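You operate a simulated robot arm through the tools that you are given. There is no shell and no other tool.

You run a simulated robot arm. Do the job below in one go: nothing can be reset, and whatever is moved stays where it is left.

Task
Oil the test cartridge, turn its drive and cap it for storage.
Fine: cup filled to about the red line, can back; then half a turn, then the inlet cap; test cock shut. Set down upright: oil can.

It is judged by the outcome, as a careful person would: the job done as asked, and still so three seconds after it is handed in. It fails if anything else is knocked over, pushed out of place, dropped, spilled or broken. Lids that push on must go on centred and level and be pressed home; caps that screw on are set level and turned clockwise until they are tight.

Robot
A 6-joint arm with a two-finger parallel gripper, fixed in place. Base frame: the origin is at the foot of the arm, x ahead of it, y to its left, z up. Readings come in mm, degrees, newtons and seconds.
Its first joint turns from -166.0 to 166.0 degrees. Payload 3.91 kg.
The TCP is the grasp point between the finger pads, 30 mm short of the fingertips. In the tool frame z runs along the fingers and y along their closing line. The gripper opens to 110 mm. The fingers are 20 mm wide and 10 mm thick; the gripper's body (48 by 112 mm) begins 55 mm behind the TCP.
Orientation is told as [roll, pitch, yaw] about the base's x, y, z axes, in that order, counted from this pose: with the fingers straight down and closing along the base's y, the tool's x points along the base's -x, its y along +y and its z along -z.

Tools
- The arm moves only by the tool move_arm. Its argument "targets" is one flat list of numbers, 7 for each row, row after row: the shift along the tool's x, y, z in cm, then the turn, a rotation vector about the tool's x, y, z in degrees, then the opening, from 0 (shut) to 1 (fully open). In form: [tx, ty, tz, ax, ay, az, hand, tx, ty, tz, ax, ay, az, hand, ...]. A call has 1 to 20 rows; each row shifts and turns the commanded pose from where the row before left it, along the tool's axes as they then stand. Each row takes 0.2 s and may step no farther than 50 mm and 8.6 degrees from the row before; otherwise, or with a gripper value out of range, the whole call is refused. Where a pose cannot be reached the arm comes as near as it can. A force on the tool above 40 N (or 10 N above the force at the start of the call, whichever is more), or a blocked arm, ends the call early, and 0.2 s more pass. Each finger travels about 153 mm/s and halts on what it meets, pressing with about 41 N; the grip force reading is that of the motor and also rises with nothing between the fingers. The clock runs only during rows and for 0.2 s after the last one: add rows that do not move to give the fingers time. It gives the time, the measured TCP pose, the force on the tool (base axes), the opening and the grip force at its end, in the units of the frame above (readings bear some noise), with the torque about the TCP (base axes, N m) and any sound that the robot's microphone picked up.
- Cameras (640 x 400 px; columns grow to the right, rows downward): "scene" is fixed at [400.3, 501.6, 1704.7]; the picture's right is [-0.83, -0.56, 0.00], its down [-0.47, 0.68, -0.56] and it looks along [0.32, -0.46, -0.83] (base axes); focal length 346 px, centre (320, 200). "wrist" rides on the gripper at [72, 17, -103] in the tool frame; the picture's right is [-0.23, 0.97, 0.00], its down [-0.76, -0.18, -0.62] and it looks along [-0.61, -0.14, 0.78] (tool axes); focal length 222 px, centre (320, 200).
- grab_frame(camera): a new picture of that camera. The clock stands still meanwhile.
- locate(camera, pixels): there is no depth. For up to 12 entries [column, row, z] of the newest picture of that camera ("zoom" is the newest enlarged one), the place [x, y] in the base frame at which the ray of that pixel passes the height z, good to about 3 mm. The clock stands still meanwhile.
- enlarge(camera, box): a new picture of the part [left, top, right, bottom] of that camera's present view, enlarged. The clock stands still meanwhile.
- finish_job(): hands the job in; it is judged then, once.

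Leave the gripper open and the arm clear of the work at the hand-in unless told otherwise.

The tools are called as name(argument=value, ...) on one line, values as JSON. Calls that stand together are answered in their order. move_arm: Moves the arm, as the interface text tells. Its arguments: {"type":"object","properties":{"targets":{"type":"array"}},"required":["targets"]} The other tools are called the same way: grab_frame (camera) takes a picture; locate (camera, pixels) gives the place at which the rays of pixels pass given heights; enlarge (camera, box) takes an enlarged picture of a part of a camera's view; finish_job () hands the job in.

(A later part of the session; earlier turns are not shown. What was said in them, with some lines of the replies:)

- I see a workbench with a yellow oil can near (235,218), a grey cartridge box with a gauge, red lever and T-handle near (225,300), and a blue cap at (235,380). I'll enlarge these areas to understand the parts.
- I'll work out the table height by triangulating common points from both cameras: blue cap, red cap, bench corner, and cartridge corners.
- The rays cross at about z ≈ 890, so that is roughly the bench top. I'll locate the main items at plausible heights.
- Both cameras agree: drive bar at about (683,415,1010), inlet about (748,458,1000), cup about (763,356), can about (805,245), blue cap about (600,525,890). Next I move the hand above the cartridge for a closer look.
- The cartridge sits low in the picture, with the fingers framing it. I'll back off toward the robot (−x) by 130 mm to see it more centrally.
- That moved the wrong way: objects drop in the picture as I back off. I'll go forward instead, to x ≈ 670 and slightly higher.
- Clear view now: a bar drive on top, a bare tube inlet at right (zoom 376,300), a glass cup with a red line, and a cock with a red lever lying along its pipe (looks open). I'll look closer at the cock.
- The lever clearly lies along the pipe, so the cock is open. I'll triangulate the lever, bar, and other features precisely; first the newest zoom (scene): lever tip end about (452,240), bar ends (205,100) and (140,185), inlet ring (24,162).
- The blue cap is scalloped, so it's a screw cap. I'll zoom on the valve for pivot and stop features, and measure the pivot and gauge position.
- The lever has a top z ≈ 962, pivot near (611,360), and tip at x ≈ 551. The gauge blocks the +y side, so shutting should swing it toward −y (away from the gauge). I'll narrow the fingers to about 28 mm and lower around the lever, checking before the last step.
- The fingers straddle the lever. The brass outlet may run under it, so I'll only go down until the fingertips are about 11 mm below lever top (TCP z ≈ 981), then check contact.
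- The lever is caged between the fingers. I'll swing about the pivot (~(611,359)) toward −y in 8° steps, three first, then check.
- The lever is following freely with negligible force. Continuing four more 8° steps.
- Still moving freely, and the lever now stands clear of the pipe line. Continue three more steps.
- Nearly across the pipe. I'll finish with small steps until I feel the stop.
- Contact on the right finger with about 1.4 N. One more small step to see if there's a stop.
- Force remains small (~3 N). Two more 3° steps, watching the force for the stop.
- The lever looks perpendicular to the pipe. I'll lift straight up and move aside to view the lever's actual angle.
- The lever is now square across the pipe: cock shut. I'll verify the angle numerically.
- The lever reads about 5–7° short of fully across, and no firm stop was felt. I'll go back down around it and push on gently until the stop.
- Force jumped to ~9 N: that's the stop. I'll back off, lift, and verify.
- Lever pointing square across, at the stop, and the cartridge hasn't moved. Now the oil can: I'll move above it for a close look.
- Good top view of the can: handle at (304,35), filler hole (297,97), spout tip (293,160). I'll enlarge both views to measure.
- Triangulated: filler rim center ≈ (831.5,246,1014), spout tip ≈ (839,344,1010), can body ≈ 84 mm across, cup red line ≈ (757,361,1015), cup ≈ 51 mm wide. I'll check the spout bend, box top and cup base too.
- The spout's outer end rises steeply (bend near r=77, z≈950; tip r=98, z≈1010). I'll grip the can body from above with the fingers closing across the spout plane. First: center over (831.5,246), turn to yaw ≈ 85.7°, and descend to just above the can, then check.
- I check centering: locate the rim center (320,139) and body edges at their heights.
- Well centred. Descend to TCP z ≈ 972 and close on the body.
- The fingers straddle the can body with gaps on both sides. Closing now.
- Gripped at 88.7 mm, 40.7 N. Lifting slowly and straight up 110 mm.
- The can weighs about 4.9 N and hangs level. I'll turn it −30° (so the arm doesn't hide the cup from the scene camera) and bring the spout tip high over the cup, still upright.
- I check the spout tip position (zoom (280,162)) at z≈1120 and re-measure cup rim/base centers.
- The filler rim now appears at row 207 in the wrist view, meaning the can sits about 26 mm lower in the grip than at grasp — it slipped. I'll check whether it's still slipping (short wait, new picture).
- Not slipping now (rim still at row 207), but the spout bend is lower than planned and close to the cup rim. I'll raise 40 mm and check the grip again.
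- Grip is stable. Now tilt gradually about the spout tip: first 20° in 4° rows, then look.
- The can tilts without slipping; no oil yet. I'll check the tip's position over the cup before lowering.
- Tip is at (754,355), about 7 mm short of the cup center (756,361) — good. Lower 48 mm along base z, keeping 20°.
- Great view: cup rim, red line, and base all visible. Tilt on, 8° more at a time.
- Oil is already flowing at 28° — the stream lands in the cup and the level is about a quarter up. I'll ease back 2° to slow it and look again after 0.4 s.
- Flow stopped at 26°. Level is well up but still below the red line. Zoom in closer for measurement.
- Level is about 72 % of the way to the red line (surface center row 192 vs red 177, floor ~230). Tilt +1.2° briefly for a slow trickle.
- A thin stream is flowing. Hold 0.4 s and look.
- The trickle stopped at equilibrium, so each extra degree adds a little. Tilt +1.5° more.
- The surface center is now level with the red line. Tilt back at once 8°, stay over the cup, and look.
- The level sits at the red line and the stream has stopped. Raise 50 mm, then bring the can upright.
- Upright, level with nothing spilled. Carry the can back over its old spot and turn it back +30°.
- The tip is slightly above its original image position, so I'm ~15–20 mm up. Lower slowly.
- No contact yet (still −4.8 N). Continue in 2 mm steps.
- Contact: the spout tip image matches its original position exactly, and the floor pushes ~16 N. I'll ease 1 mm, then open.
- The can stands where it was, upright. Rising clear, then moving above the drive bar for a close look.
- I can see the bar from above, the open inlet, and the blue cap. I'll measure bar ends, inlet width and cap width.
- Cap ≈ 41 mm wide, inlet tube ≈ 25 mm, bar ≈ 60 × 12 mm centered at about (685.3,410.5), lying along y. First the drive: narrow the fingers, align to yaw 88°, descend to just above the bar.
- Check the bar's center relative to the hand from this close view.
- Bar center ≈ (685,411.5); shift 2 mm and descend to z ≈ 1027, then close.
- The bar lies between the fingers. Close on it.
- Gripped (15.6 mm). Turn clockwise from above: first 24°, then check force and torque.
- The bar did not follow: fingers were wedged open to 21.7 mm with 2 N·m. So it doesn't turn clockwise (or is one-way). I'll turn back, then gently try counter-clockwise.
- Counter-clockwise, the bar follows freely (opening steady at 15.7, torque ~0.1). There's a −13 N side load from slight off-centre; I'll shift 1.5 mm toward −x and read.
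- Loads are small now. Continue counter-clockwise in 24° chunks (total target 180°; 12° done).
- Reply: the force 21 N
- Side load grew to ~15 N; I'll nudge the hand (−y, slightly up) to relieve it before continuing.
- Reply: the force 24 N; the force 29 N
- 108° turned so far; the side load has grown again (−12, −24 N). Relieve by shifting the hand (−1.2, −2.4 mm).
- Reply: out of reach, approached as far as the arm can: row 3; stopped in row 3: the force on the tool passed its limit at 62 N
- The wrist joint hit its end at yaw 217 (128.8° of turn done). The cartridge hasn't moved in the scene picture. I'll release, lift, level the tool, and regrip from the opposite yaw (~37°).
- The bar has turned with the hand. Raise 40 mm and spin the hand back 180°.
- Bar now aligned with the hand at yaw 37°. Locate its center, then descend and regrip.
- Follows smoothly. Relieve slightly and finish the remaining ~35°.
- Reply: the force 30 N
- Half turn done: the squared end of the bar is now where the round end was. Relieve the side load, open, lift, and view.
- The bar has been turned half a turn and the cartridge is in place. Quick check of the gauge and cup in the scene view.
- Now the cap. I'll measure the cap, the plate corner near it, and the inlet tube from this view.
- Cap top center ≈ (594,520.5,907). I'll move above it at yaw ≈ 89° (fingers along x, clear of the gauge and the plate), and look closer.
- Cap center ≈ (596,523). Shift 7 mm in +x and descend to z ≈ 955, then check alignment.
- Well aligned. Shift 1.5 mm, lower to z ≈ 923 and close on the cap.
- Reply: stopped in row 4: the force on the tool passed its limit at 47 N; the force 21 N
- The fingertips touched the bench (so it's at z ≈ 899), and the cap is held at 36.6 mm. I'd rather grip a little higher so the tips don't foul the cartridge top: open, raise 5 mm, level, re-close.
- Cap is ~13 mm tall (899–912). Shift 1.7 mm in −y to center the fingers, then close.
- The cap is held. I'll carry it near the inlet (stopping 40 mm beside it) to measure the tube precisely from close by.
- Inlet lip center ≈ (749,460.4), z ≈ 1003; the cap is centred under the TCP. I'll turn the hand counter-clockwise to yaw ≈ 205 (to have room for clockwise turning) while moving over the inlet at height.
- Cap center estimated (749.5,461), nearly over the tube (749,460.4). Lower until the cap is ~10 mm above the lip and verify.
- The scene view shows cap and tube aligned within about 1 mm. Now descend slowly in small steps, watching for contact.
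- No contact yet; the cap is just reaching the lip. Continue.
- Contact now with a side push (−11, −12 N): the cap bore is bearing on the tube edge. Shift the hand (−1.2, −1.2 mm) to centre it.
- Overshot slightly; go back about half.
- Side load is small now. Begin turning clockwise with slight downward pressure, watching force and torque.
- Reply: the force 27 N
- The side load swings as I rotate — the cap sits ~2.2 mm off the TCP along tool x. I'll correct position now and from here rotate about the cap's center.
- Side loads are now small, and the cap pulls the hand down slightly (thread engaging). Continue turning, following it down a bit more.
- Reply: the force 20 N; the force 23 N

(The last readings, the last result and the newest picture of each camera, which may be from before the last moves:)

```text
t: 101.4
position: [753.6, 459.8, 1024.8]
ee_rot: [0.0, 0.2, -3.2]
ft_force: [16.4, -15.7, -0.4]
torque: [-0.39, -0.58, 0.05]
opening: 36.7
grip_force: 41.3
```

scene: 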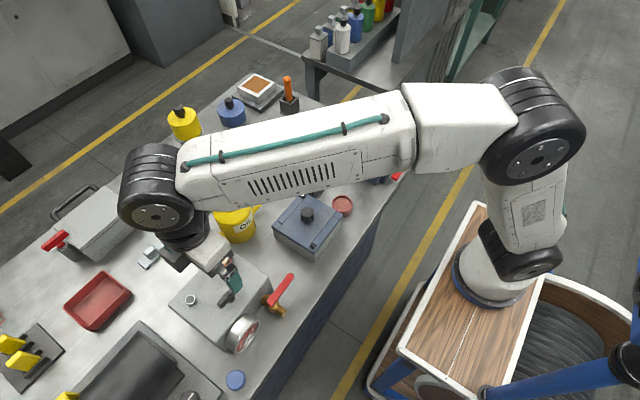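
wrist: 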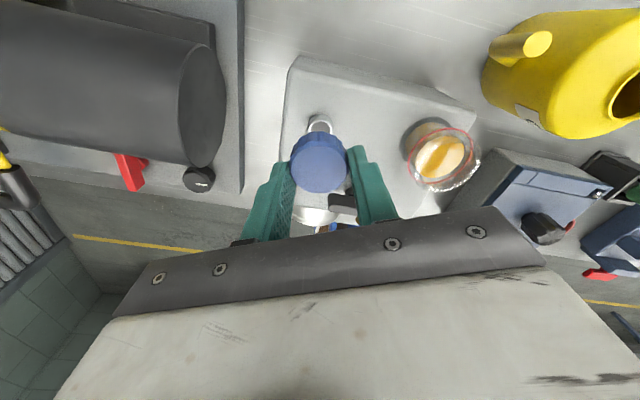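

move_arm(targets=[-0.14, -0.12, 0, 0, 0, 0, 0.2, 0.002, -0.028, 0.008, 0, 0, 8, 0.2, 0.002, -0.028, 0.008, 0, 0, 8, 0.2, 0.002, -0.028, 0.008, 0, 0, 8, 0.2])

move_arm(targets=[0.002, -0.028, 0.008, 0, 0, 8, 0.2, 0.002, -0.028, 0.008, 0, 0, 8, 0.2, 0.002, -0.028, 0.008, 0, 0, 8, 0.2])

enlarge(camera="scene", box=[165, 270, 225, 330])

```text
t: 102.4
position: [751.9, 459.7, 1024.8]
ee_rot: [0.1, 0.2, -27.3]
ft_force: [7.8, -8.2, 0.4]
torque: [-0.28, -0.23, 0.01]
opening: 36.5
grip_force: 41.5
```

```text
t: 103.2
position: [752.5, 457.9, 1024.2]
ee_rot: [0.0, 0.1, -51.0]
ft_force: [3.1, -4.7, -0.7]
torque: [-0.15, -0.11, 0.0]
opening: 36.6
grip_force: 41.1
```

```text
6.67 times, centred on (195, 300) of scene
```

zoom: 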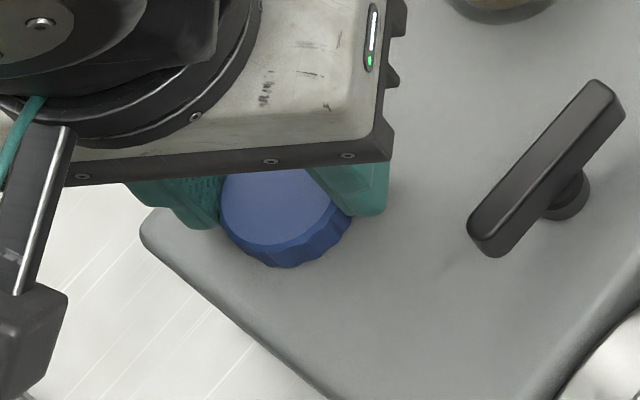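

Cap looks level, turned 256°. Continue toward the wrist's other limit.

move_arm(targets=[0.002, -0.028, 0.008, 0, 0, 8, 0.2, 0.002, -0.028, 0.008, 0, 0, 8, 0.2, 0.002, -0.028, 0.008, 0, 0, 8, 0.2])

move_arm(targets=[0.002, -0.028, 0.008, 0, 0, 8, 0.2, 0.002, -0.028, 0.008, 0, 0, 8, 0.2, 0.002, -0.028, 0.008, 0, 0, 8, 0.2])

```text
t: 104.0
position: [749.3, 457.6, 1023.4]
ee_rot: [-0.1, 0.0, -75.2]
ft_force: [-10.1, -7.0, -0.6]
torque: [-0.1, 0.23, 0.02]
opening: 36.8
grip_force: 40.8
```

```text
t: 104.8
position: [748.7, 456.4, 1023.7]
ee_rot: [-0.1, 0.0, -99.1]
ft_force: [-15.2, -4.5, -1.2]
torque: [-0.06, 0.44, 0.03]
opening: 36.4
grip_force: 40.8
```

move_arm(targets=[-0.05, -0.11, 0, 0, 0, 0, 0.2, 0.002, -0.028, 0.008, 0, 0, 8, 0.2])

move_arm(targets=[0.002, -0.028, 0.008, 0, 0, 8, 0.2])

```text
t: 105.4
position: [748.9, 457.1, 1024.6]
ee_rot: [0.0, 0.1, -107.1]
ft_force: [-2.8, 3.8, -0.7]
torque: [0.05, 0.11, 0.07]
opening: 36.5
grip_force: 41.1
```

```text
t: 105.8
position: [749.7, 456.9, 1023.8]
ee_rot: [0.0, 0.1, -115.0]
ft_force: [-0.8, 6.0, 0.2]
torque: [0.16, -0.01, -0.02]
opening: 36.6
grip_force: 41.5
```

320° turned. Release, lift, and inspect how the cap sits before regripping.

move_arm(targets=[0, 0, 0, 0, 0, 0, 0.5, 0, 0, 0, 0, 0, 0, 0.5, 0, 0, -2, 0, 0, 0, 0.5, 0, 0, -4, 0, 0, 0, 0.5, 0, 0, -2, 0, 0, 0, 0.5, 0, 0, 0, 0, 0, 0, 0.5])

grab_frame(camera="wrist")

enlarge(camera="wrist", box=[240, 60, 400, 200])

enlarge(camera="scene", box=[165, 270, 225, 330])

```text
t: 107.2
position: [749.1, 456.5, 1103.8]
ee_rot: [0.1, -0.1, -115.0]
ft_force: [-1.2, 0.0, -0.3]
torque: [-0.01, -0.02, 0.01]
opening: 54.9
grip_force: 0.0
```

```text
taken
```

wrist: 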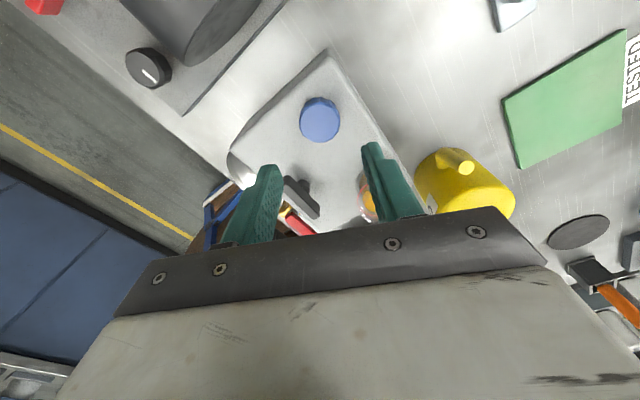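

```text
2.86 times, centred on (320, 130) of wrist
```

zoom: 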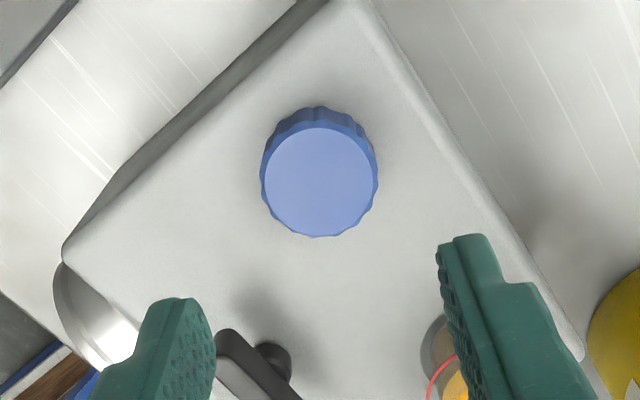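

```text
6.67 times, centred on (195, 300) of scene
```

zoom: 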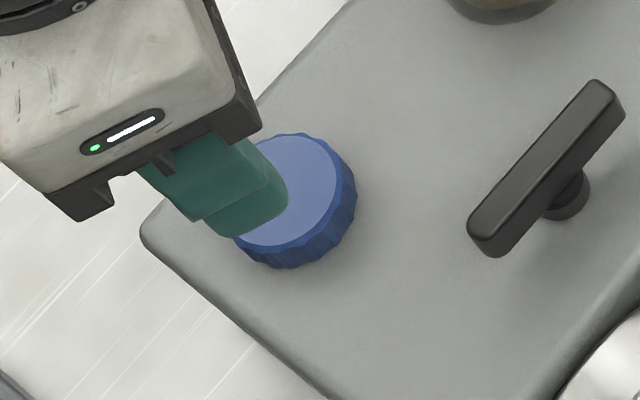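

The cap sits level over the inlet. Locate its center, then spin the hand back for another clockwise stroke.

locate(camera="zoom", pixels=[[319, 182, 1003], [319, 182, 1006], [262, 180, 1003], [377, 178, 1003], [320, 128, 1003], [317, 237, 1003]])

move_arm(targets=[0, 0, 0, 0, 0, -8.4, 0.5, 0, 0, 0, 0, 0, -8.4, 0.5, 0, 0, 0, 0, 0, -8.4, 0.5, 0, 0, 0, 0, 0, -8.4, 0.5, 0, 0, 0, 0, 0, -8.4, 0.5, 0, 0, 0, 0, 0, -8.4, 0.5, 0, 0, 0, 0, 0, -8.4, 0.5, 0, 0, 0, 0, 0, -8.4, 0.5, 0, 0, 0, 0, 0, -8.4, 0.5, 0, 0, 0, 0, 0, -8.4, 0.5, 0, 0, 0, 0, 0, -8.4, 0.5, 0, 0, 0, 0, 0, -8.4, 0.5, 0, 0, 0, 0, 0, -8.4, 0.5, 0, 0, 0, 0, 0, -8.4, 0.5, 0, 0, 0, 0, 0, -8.4, 0.5, 0, 0, 0, 0, 0, -8.4, 0.5, 0, 0, 0, 0, 0, -8.4, 0.5, 0, 0, 0, 0, 0, -8.4, 0.5, 0, 0, 0, 0, 0, -8.4, 0.5, 0, 0, 0, 0, 0, -8.4, 0.5])

move_arm(targets=[0, 0, 0, 0, 0, -8.4, 0.5, 0, 0, 0, 0, 0, -8.4, 0.5, 0, 0, 0, 0, 0, -8.4, 0.5, 0, 0, 0, 0, 0, -8.4, 0.5, 0, 0, 0, 0, 0, -8.4, 0.5, 0, 0, 0, 0, 0, -8.4, 0.5, 0, 0, 0, 0, 0, -8.4, 0.5, 0, 0, 0, 0, 0, -8.4, 0.5, 0, 0, 0, 0, 0, -8.4, 0.5, 0, 0, 0, 0, 0, -8.4, 0.5, 0, 0, 0, 0, 0, -8.4, 0.5, 0, 0, 0, 0, 0, -8.4, 0.5, 0, 0, 0, 0, 0, -8.4, 0.5, 0, 0, 0, 0, 0, -8.4, 0.5, 0, 0, 0, 0, 0, -8.4, 0.5, 0, 0, 0, 0, 0, -8.4, 0.5, 0, 0, 0, 0, 0, -8.4, 0.5])

grab_frame(camera="wrist")

enlarge(camera="wrist", box=[240, 60, 400, 200])

```text
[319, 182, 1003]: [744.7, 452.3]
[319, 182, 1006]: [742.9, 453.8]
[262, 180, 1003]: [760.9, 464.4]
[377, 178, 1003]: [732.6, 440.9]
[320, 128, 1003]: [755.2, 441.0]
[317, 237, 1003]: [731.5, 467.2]
```

```text
t: 111.4
position: [749.8, 456.5, 1105.0]
ee_rot: [-0.1, 0.1, 53.1]
ft_force: [-0.1, 0.3, -0.9]
torque: [0.02, 0.0, -0.02]
opening: 55.0
grip_force: 0.0
```

```text
t: 115.0
position: [748.7, 457.3, 1104.0]
ee_rot: [-0.1, 0.1, -164.1]
ft_force: [0.6, -0.4, -0.4]
torque: [-0.01, -0.02, -0.03]
opening: 55.1
grip_force: 0.0
```

```text
taken
```

wrist: 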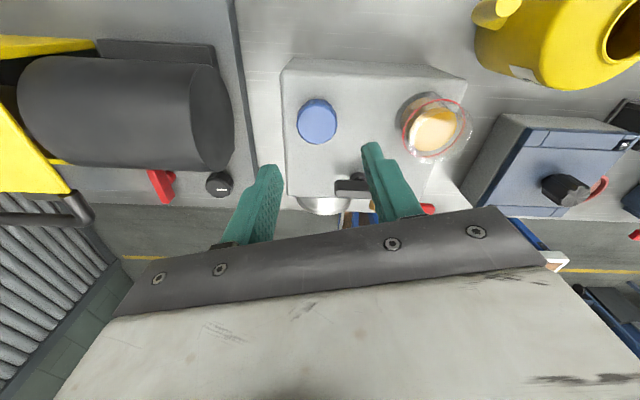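

```text
2.86 times, centred on (320, 130) of wrist
```

zoom: 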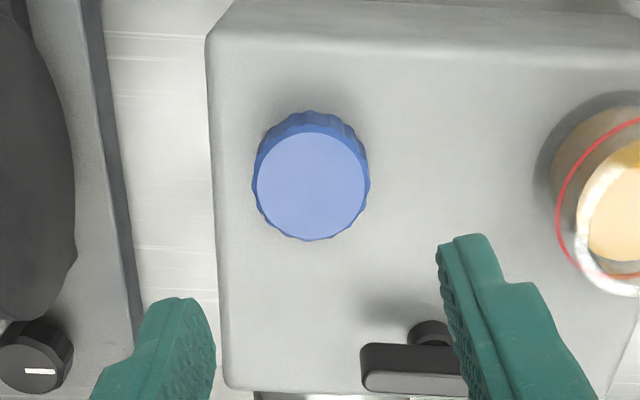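

locate(camera="zoom", pixels=[[312, 187, 1003], [312, 187, 1008], [254, 185, 1003], [370, 182, 1003], [312, 132, 1003], [312, 240, 1003]])

enlarge(camera="scene", box=[165, 270, 225, 330])

```text
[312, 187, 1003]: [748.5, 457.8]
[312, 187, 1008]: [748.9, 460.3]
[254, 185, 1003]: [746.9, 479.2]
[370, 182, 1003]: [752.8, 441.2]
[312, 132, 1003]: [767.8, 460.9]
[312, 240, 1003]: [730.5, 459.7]
```

```text
6.67 times, centred on (195, 300) of scene
```

zoom: 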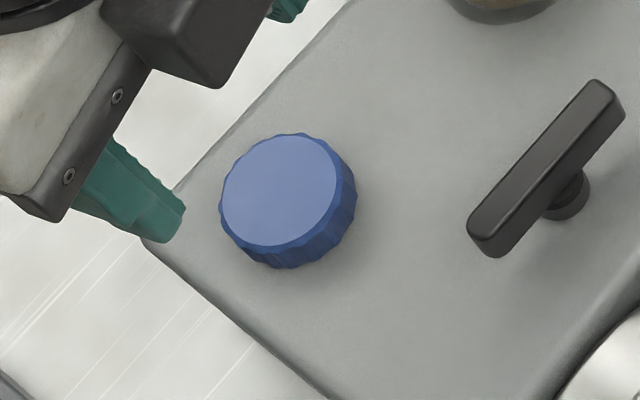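

locate(camera="zoom", pixels=[[280, 192, 1003], [280, 192, 1010], [220, 195, 1008], [340, 195, 1008], [287, 268, 995]])

```text
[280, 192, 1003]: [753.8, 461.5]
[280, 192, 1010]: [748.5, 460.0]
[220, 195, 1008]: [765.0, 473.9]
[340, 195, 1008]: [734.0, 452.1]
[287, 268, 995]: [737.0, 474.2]
```

Cap center ≈ (749,460), top ≈ 1009. Center and lower around it, then close.

move_arm(targets=[0.11, -0.25, 3, 0, 0, 0, 0.5, 0, 0, 3, 0, 0, 0, 0.5, 0, 0, 1, 0, 0, 0, 0.5, 0, 0, 0.7, 0, 0, 0, 0.5, 0, 0, 0, 0, 0, 0, 0.5])

enlarge(camera="wrist", box=[240, 90, 400, 230])

```text
t: 116.2
position: [750.5, 458.9, 1027.2]
ee_rot: [0.0, 0.0, -164.2]
ft_force: [0.4, 0.0, 0.4]
torque: [-0.02, 0.03, 0.01]
opening: 55.2
grip_force: 0.0
```

```text
2.86 times, centred on (320, 160) of wrist
```

zoom: 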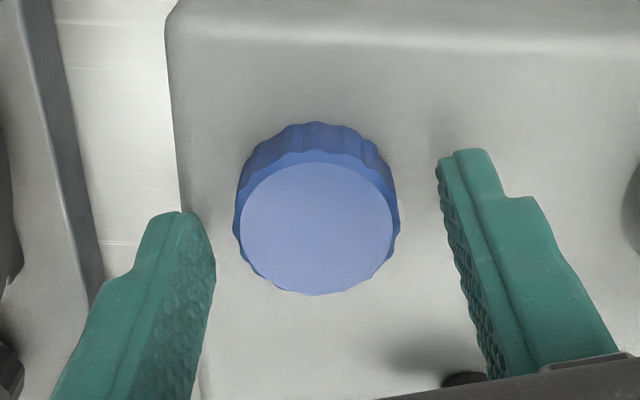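

move_arm(targets=[0.08, 0, 0.1, 0, 0, 0, 0.5, 0, 0, 0, 0, 0, 0, 0.2, 0, 0, 0, 0, 0, 0, 0.2, 0, 0, 0, 0, 0, 0, 0.2])

move_arm(targets=[0, 0, 0, 0, 0, 8, 0.2, 0, 0, 0.005, 0, 0, 8, 0.2, 0, 0, 0.005, 0, 0, 8, 0.2])

```text
t: 117.2
position: [750.1, 458.9, 1025.8]
ee_rot: [0.0, 0.0, -164.2]
ft_force: [-0.5, 3.6, 0.2]
torque: [0.09, 0.0, 0.03]
opening: 36.5
grip_force: 40.5
```

```text
t: 118.0
position: [751.0, 461.7, 1025.4]
ee_rot: [0.0, 0.0, 171.7]
ft_force: [0.1, 2.3, 0.1]
torque: [0.06, -0.02, -0.01]
opening: 36.3
grip_force: 41.1
```

Smooth and well-centred. Continue turning clockwise in larger chunks.

move_arm(targets=[0, 0, 0.006, 0, 0, 8, 0.2, 0, 0, 0.006, 0, 0, 8, 0.2, 0, 0, 0.006, 0, 0, 8, 0.2, 0, 0, 0.006, 0, 0, 8, 0.2, 0, 0, 0.006, 0, 0, 8, 0.2, 0, 0, 0.006, 0, 0, 8, 0.2])

move_arm(targets=[0, 0, 0.006, 0, 0, 8, 0.2, 0, 0, 0.006, 0, 0, 8, 0.2, 0, 0, 0.006, 0, 0, 8, 0.2, 0, 0, 0.006, 0, 0, 8, 0.2, 0, 0, 0.006, 0, 0, 8, 0.2, 0, 0, 0.006, 0, 0, 8, 0.2])

```text
t: 119.4
position: [750.5, 459.7, 1024.8]
ee_rot: [0.0, 0.0, 123.8]
ft_force: [1.4, -1.1, 3.6]
torque: [-0.07, -0.02, 1.15]
opening: 36.2
grip_force: 41.2
```

```text
t: 120.8
position: [750.0, 460.5, 1023.4]
ee_rot: [0.0, 0.0, 75.6]
ft_force: [2.2, 0.2, 1.0]
torque: [0.02, -0.13, 1.08]
opening: 36.3
grip_force: 40.4
```

Torque rose to 1.1 N·m and holds there: the cap is tight (the fingers now slip on it). Release, rise, and inspect.

move_arm(targets=[0, 0, 0, 0, 0, 0, 0.5, 0, 0, 0, 0, 0, 0, 0.5, 0, 0, -2, 0, 0, 0, 0.5, 0, 0, -4, 0, 0, 0, 0.5, 0, 0, -4, 0, 0, 0, 0.5, 0, 0, 0, 0, 0, 0, 0.5])

grab_frame(camera="wrist")

enlarge(camera="wrist", box=[200, 20, 440, 200])

enlarge(camera="scene", box=[165, 270, 225, 330])

```text
t: 122.2
position: [747.1, 460.4, 1123.5]
ee_rot: [0.0, 0.0, 75.9]
ft_force: [0.9, 0.2, 0.7]
torque: [0.0, 0.02, 0.02]
opening: 54.9
grip_force: 0.1
```

```text
taken
```

wrist: 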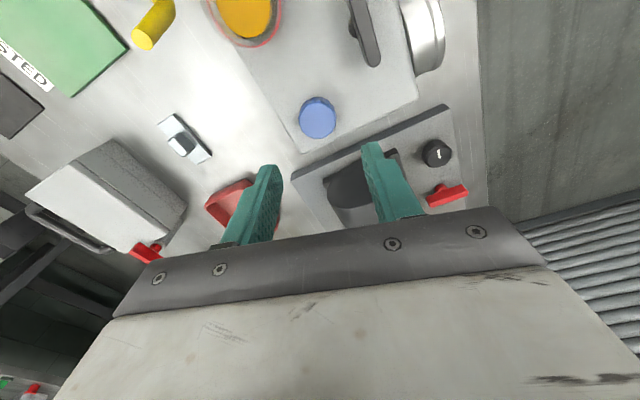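

```text
2.22 times, centred on (320, 110) of wrist
```

zoom: 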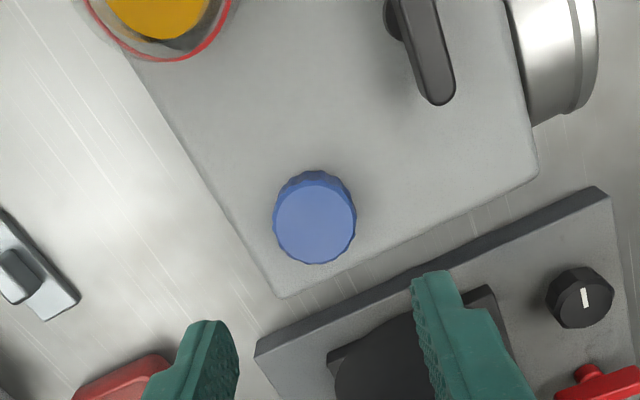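

```text
6.67 times, centred on (195, 300) of scene
```

zoom: 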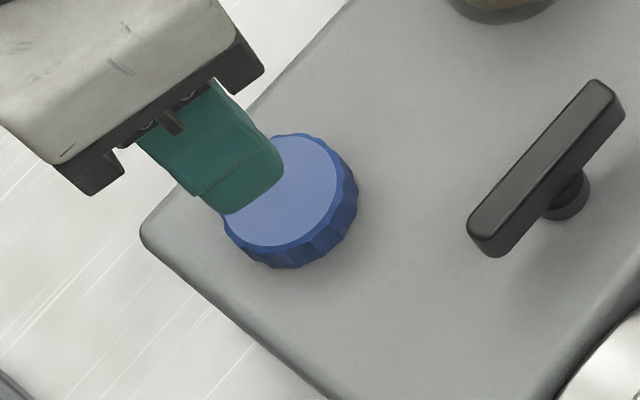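

The cap is seated level. Raise and withdraw the arm so the scene camera can see everything.

move_arm(targets=[0, 0, -4.5, 0, 0, 0, 1, 0, 0, -4.5, 0, 0, 0, 1, 0, 0, -4.5, 0, 0, 0, 1, 3.9, 1.39, 0, 0, 0, 0, 1, 3.9, 1.39, 0, 0, 0, 0, 1, 3.9, 1.39, 0, 0, 0, 0, 1, 3.9, 1.39, 0, 0, 0, 0, 1, 3.9, 1.39, 0, 0, 0, 0, 1, 3.9, 1.39, 0, 0, 0, 0, 1, 3.9, 1.39, 0, 0, 0, 0, 1, 3.9, 1.39, 0, 0, 0, 0, 1, 3.9, 1.39, 0, 0, 0, 0, 1, 0, 0, 0, 0, 0, 0, 1])

grab_frame(camera="scene")

enlarge(camera="scene", box=[150, 230, 310, 400])

enlarge(camera="scene", box=[205, 240, 245, 280])

```text
t: 125.0
position: [542.7, 149.1, 1259.1]
ee_rot: [0.0, -0.1, 75.9]
ft_force: [0.1, -0.9, 0.5]
torque: [0.01, 0.0, -0.04]
opening: 110.1
grip_force: 0.1
```

```text
taken
```

scene: 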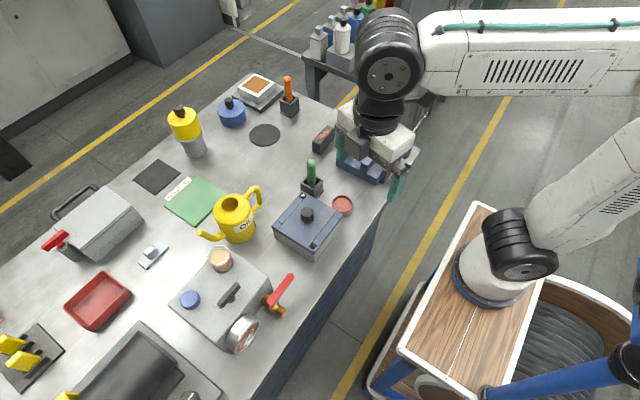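

```text
2.35 times, centred on (230, 315) of scene
```

zoom: 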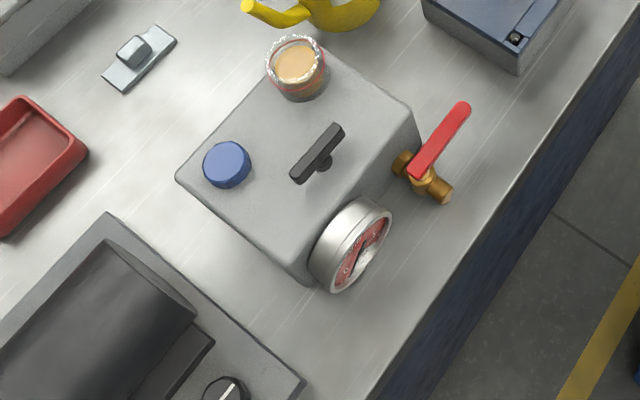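

```text
10.00 times, centred on (225, 260) of scene
```

zoom: 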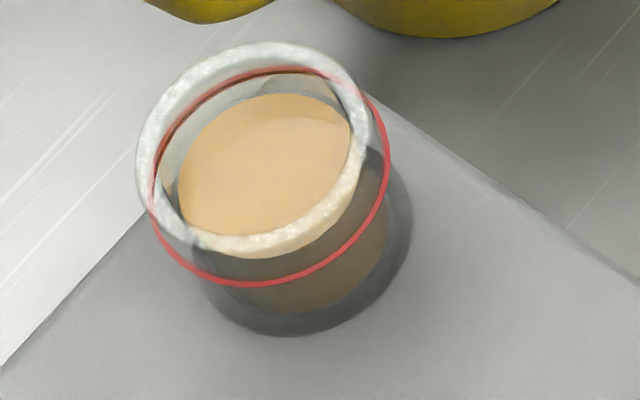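

Everything looks right: oil at the red line, cap on level, lever across the pipe, can in place. One last check of the bar's angle and the can.

enlarge(camera="scene", box=[220, 260, 310, 360])

enlarge(camera="scene", box=[180, 160, 360, 280])

```text
4.00 times, centred on (265, 310) of scene
```

zoom: 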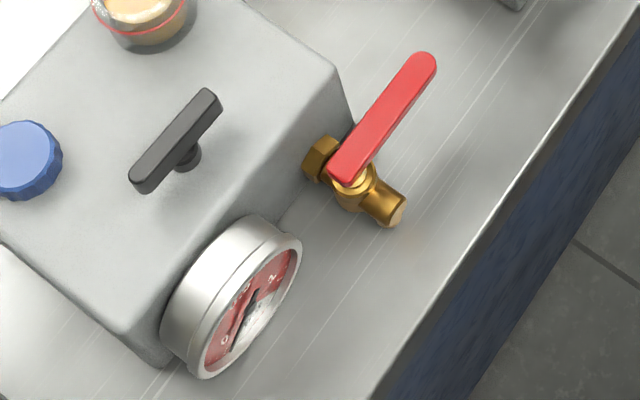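

```text
3.33 times, centred on (270, 220) of scene
```

zoom: 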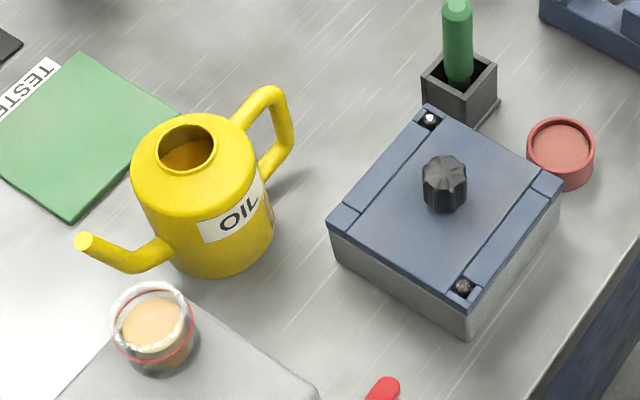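

The bar lies along its original line with its ends swapped (half a turn). The can is at its original spot, the cap is tight and the cock is shut. The gripper is open and the arm is clear, so I'm handing in.

finish_job()

```text
The job is handed in.
```

The job is handed in. I checked each step in the camera views before handing in:

- **Test cock:** shut. I swung the lever toward −y until it met its stop, square across the pipe.
- **Oil cup:** filled to the red line. No oil landed outside the cup.
- **Oil can:** back on its original spot, upright. It slipped about 26 mm in the grip as I first lifted it, then held steady for the pour and the return.
- **Drive:** given half a turn. It would not move clockwise: it resisted at 2 N·m and I stopped. I turned it counter-clockwise instead. The wrist reached its limit partway and I had to regrip, but the bar now lies along its original line with its ends swapped.
- **Inlet cap:** the blue screw cap is on level and turned clockwise until it stopped at about 1.1 N·m, where the fingers began to slip on it.

The cartridge did not shift, and I saw nothing else on the bench out of place. The gripper is open and the arm is clear of the work.
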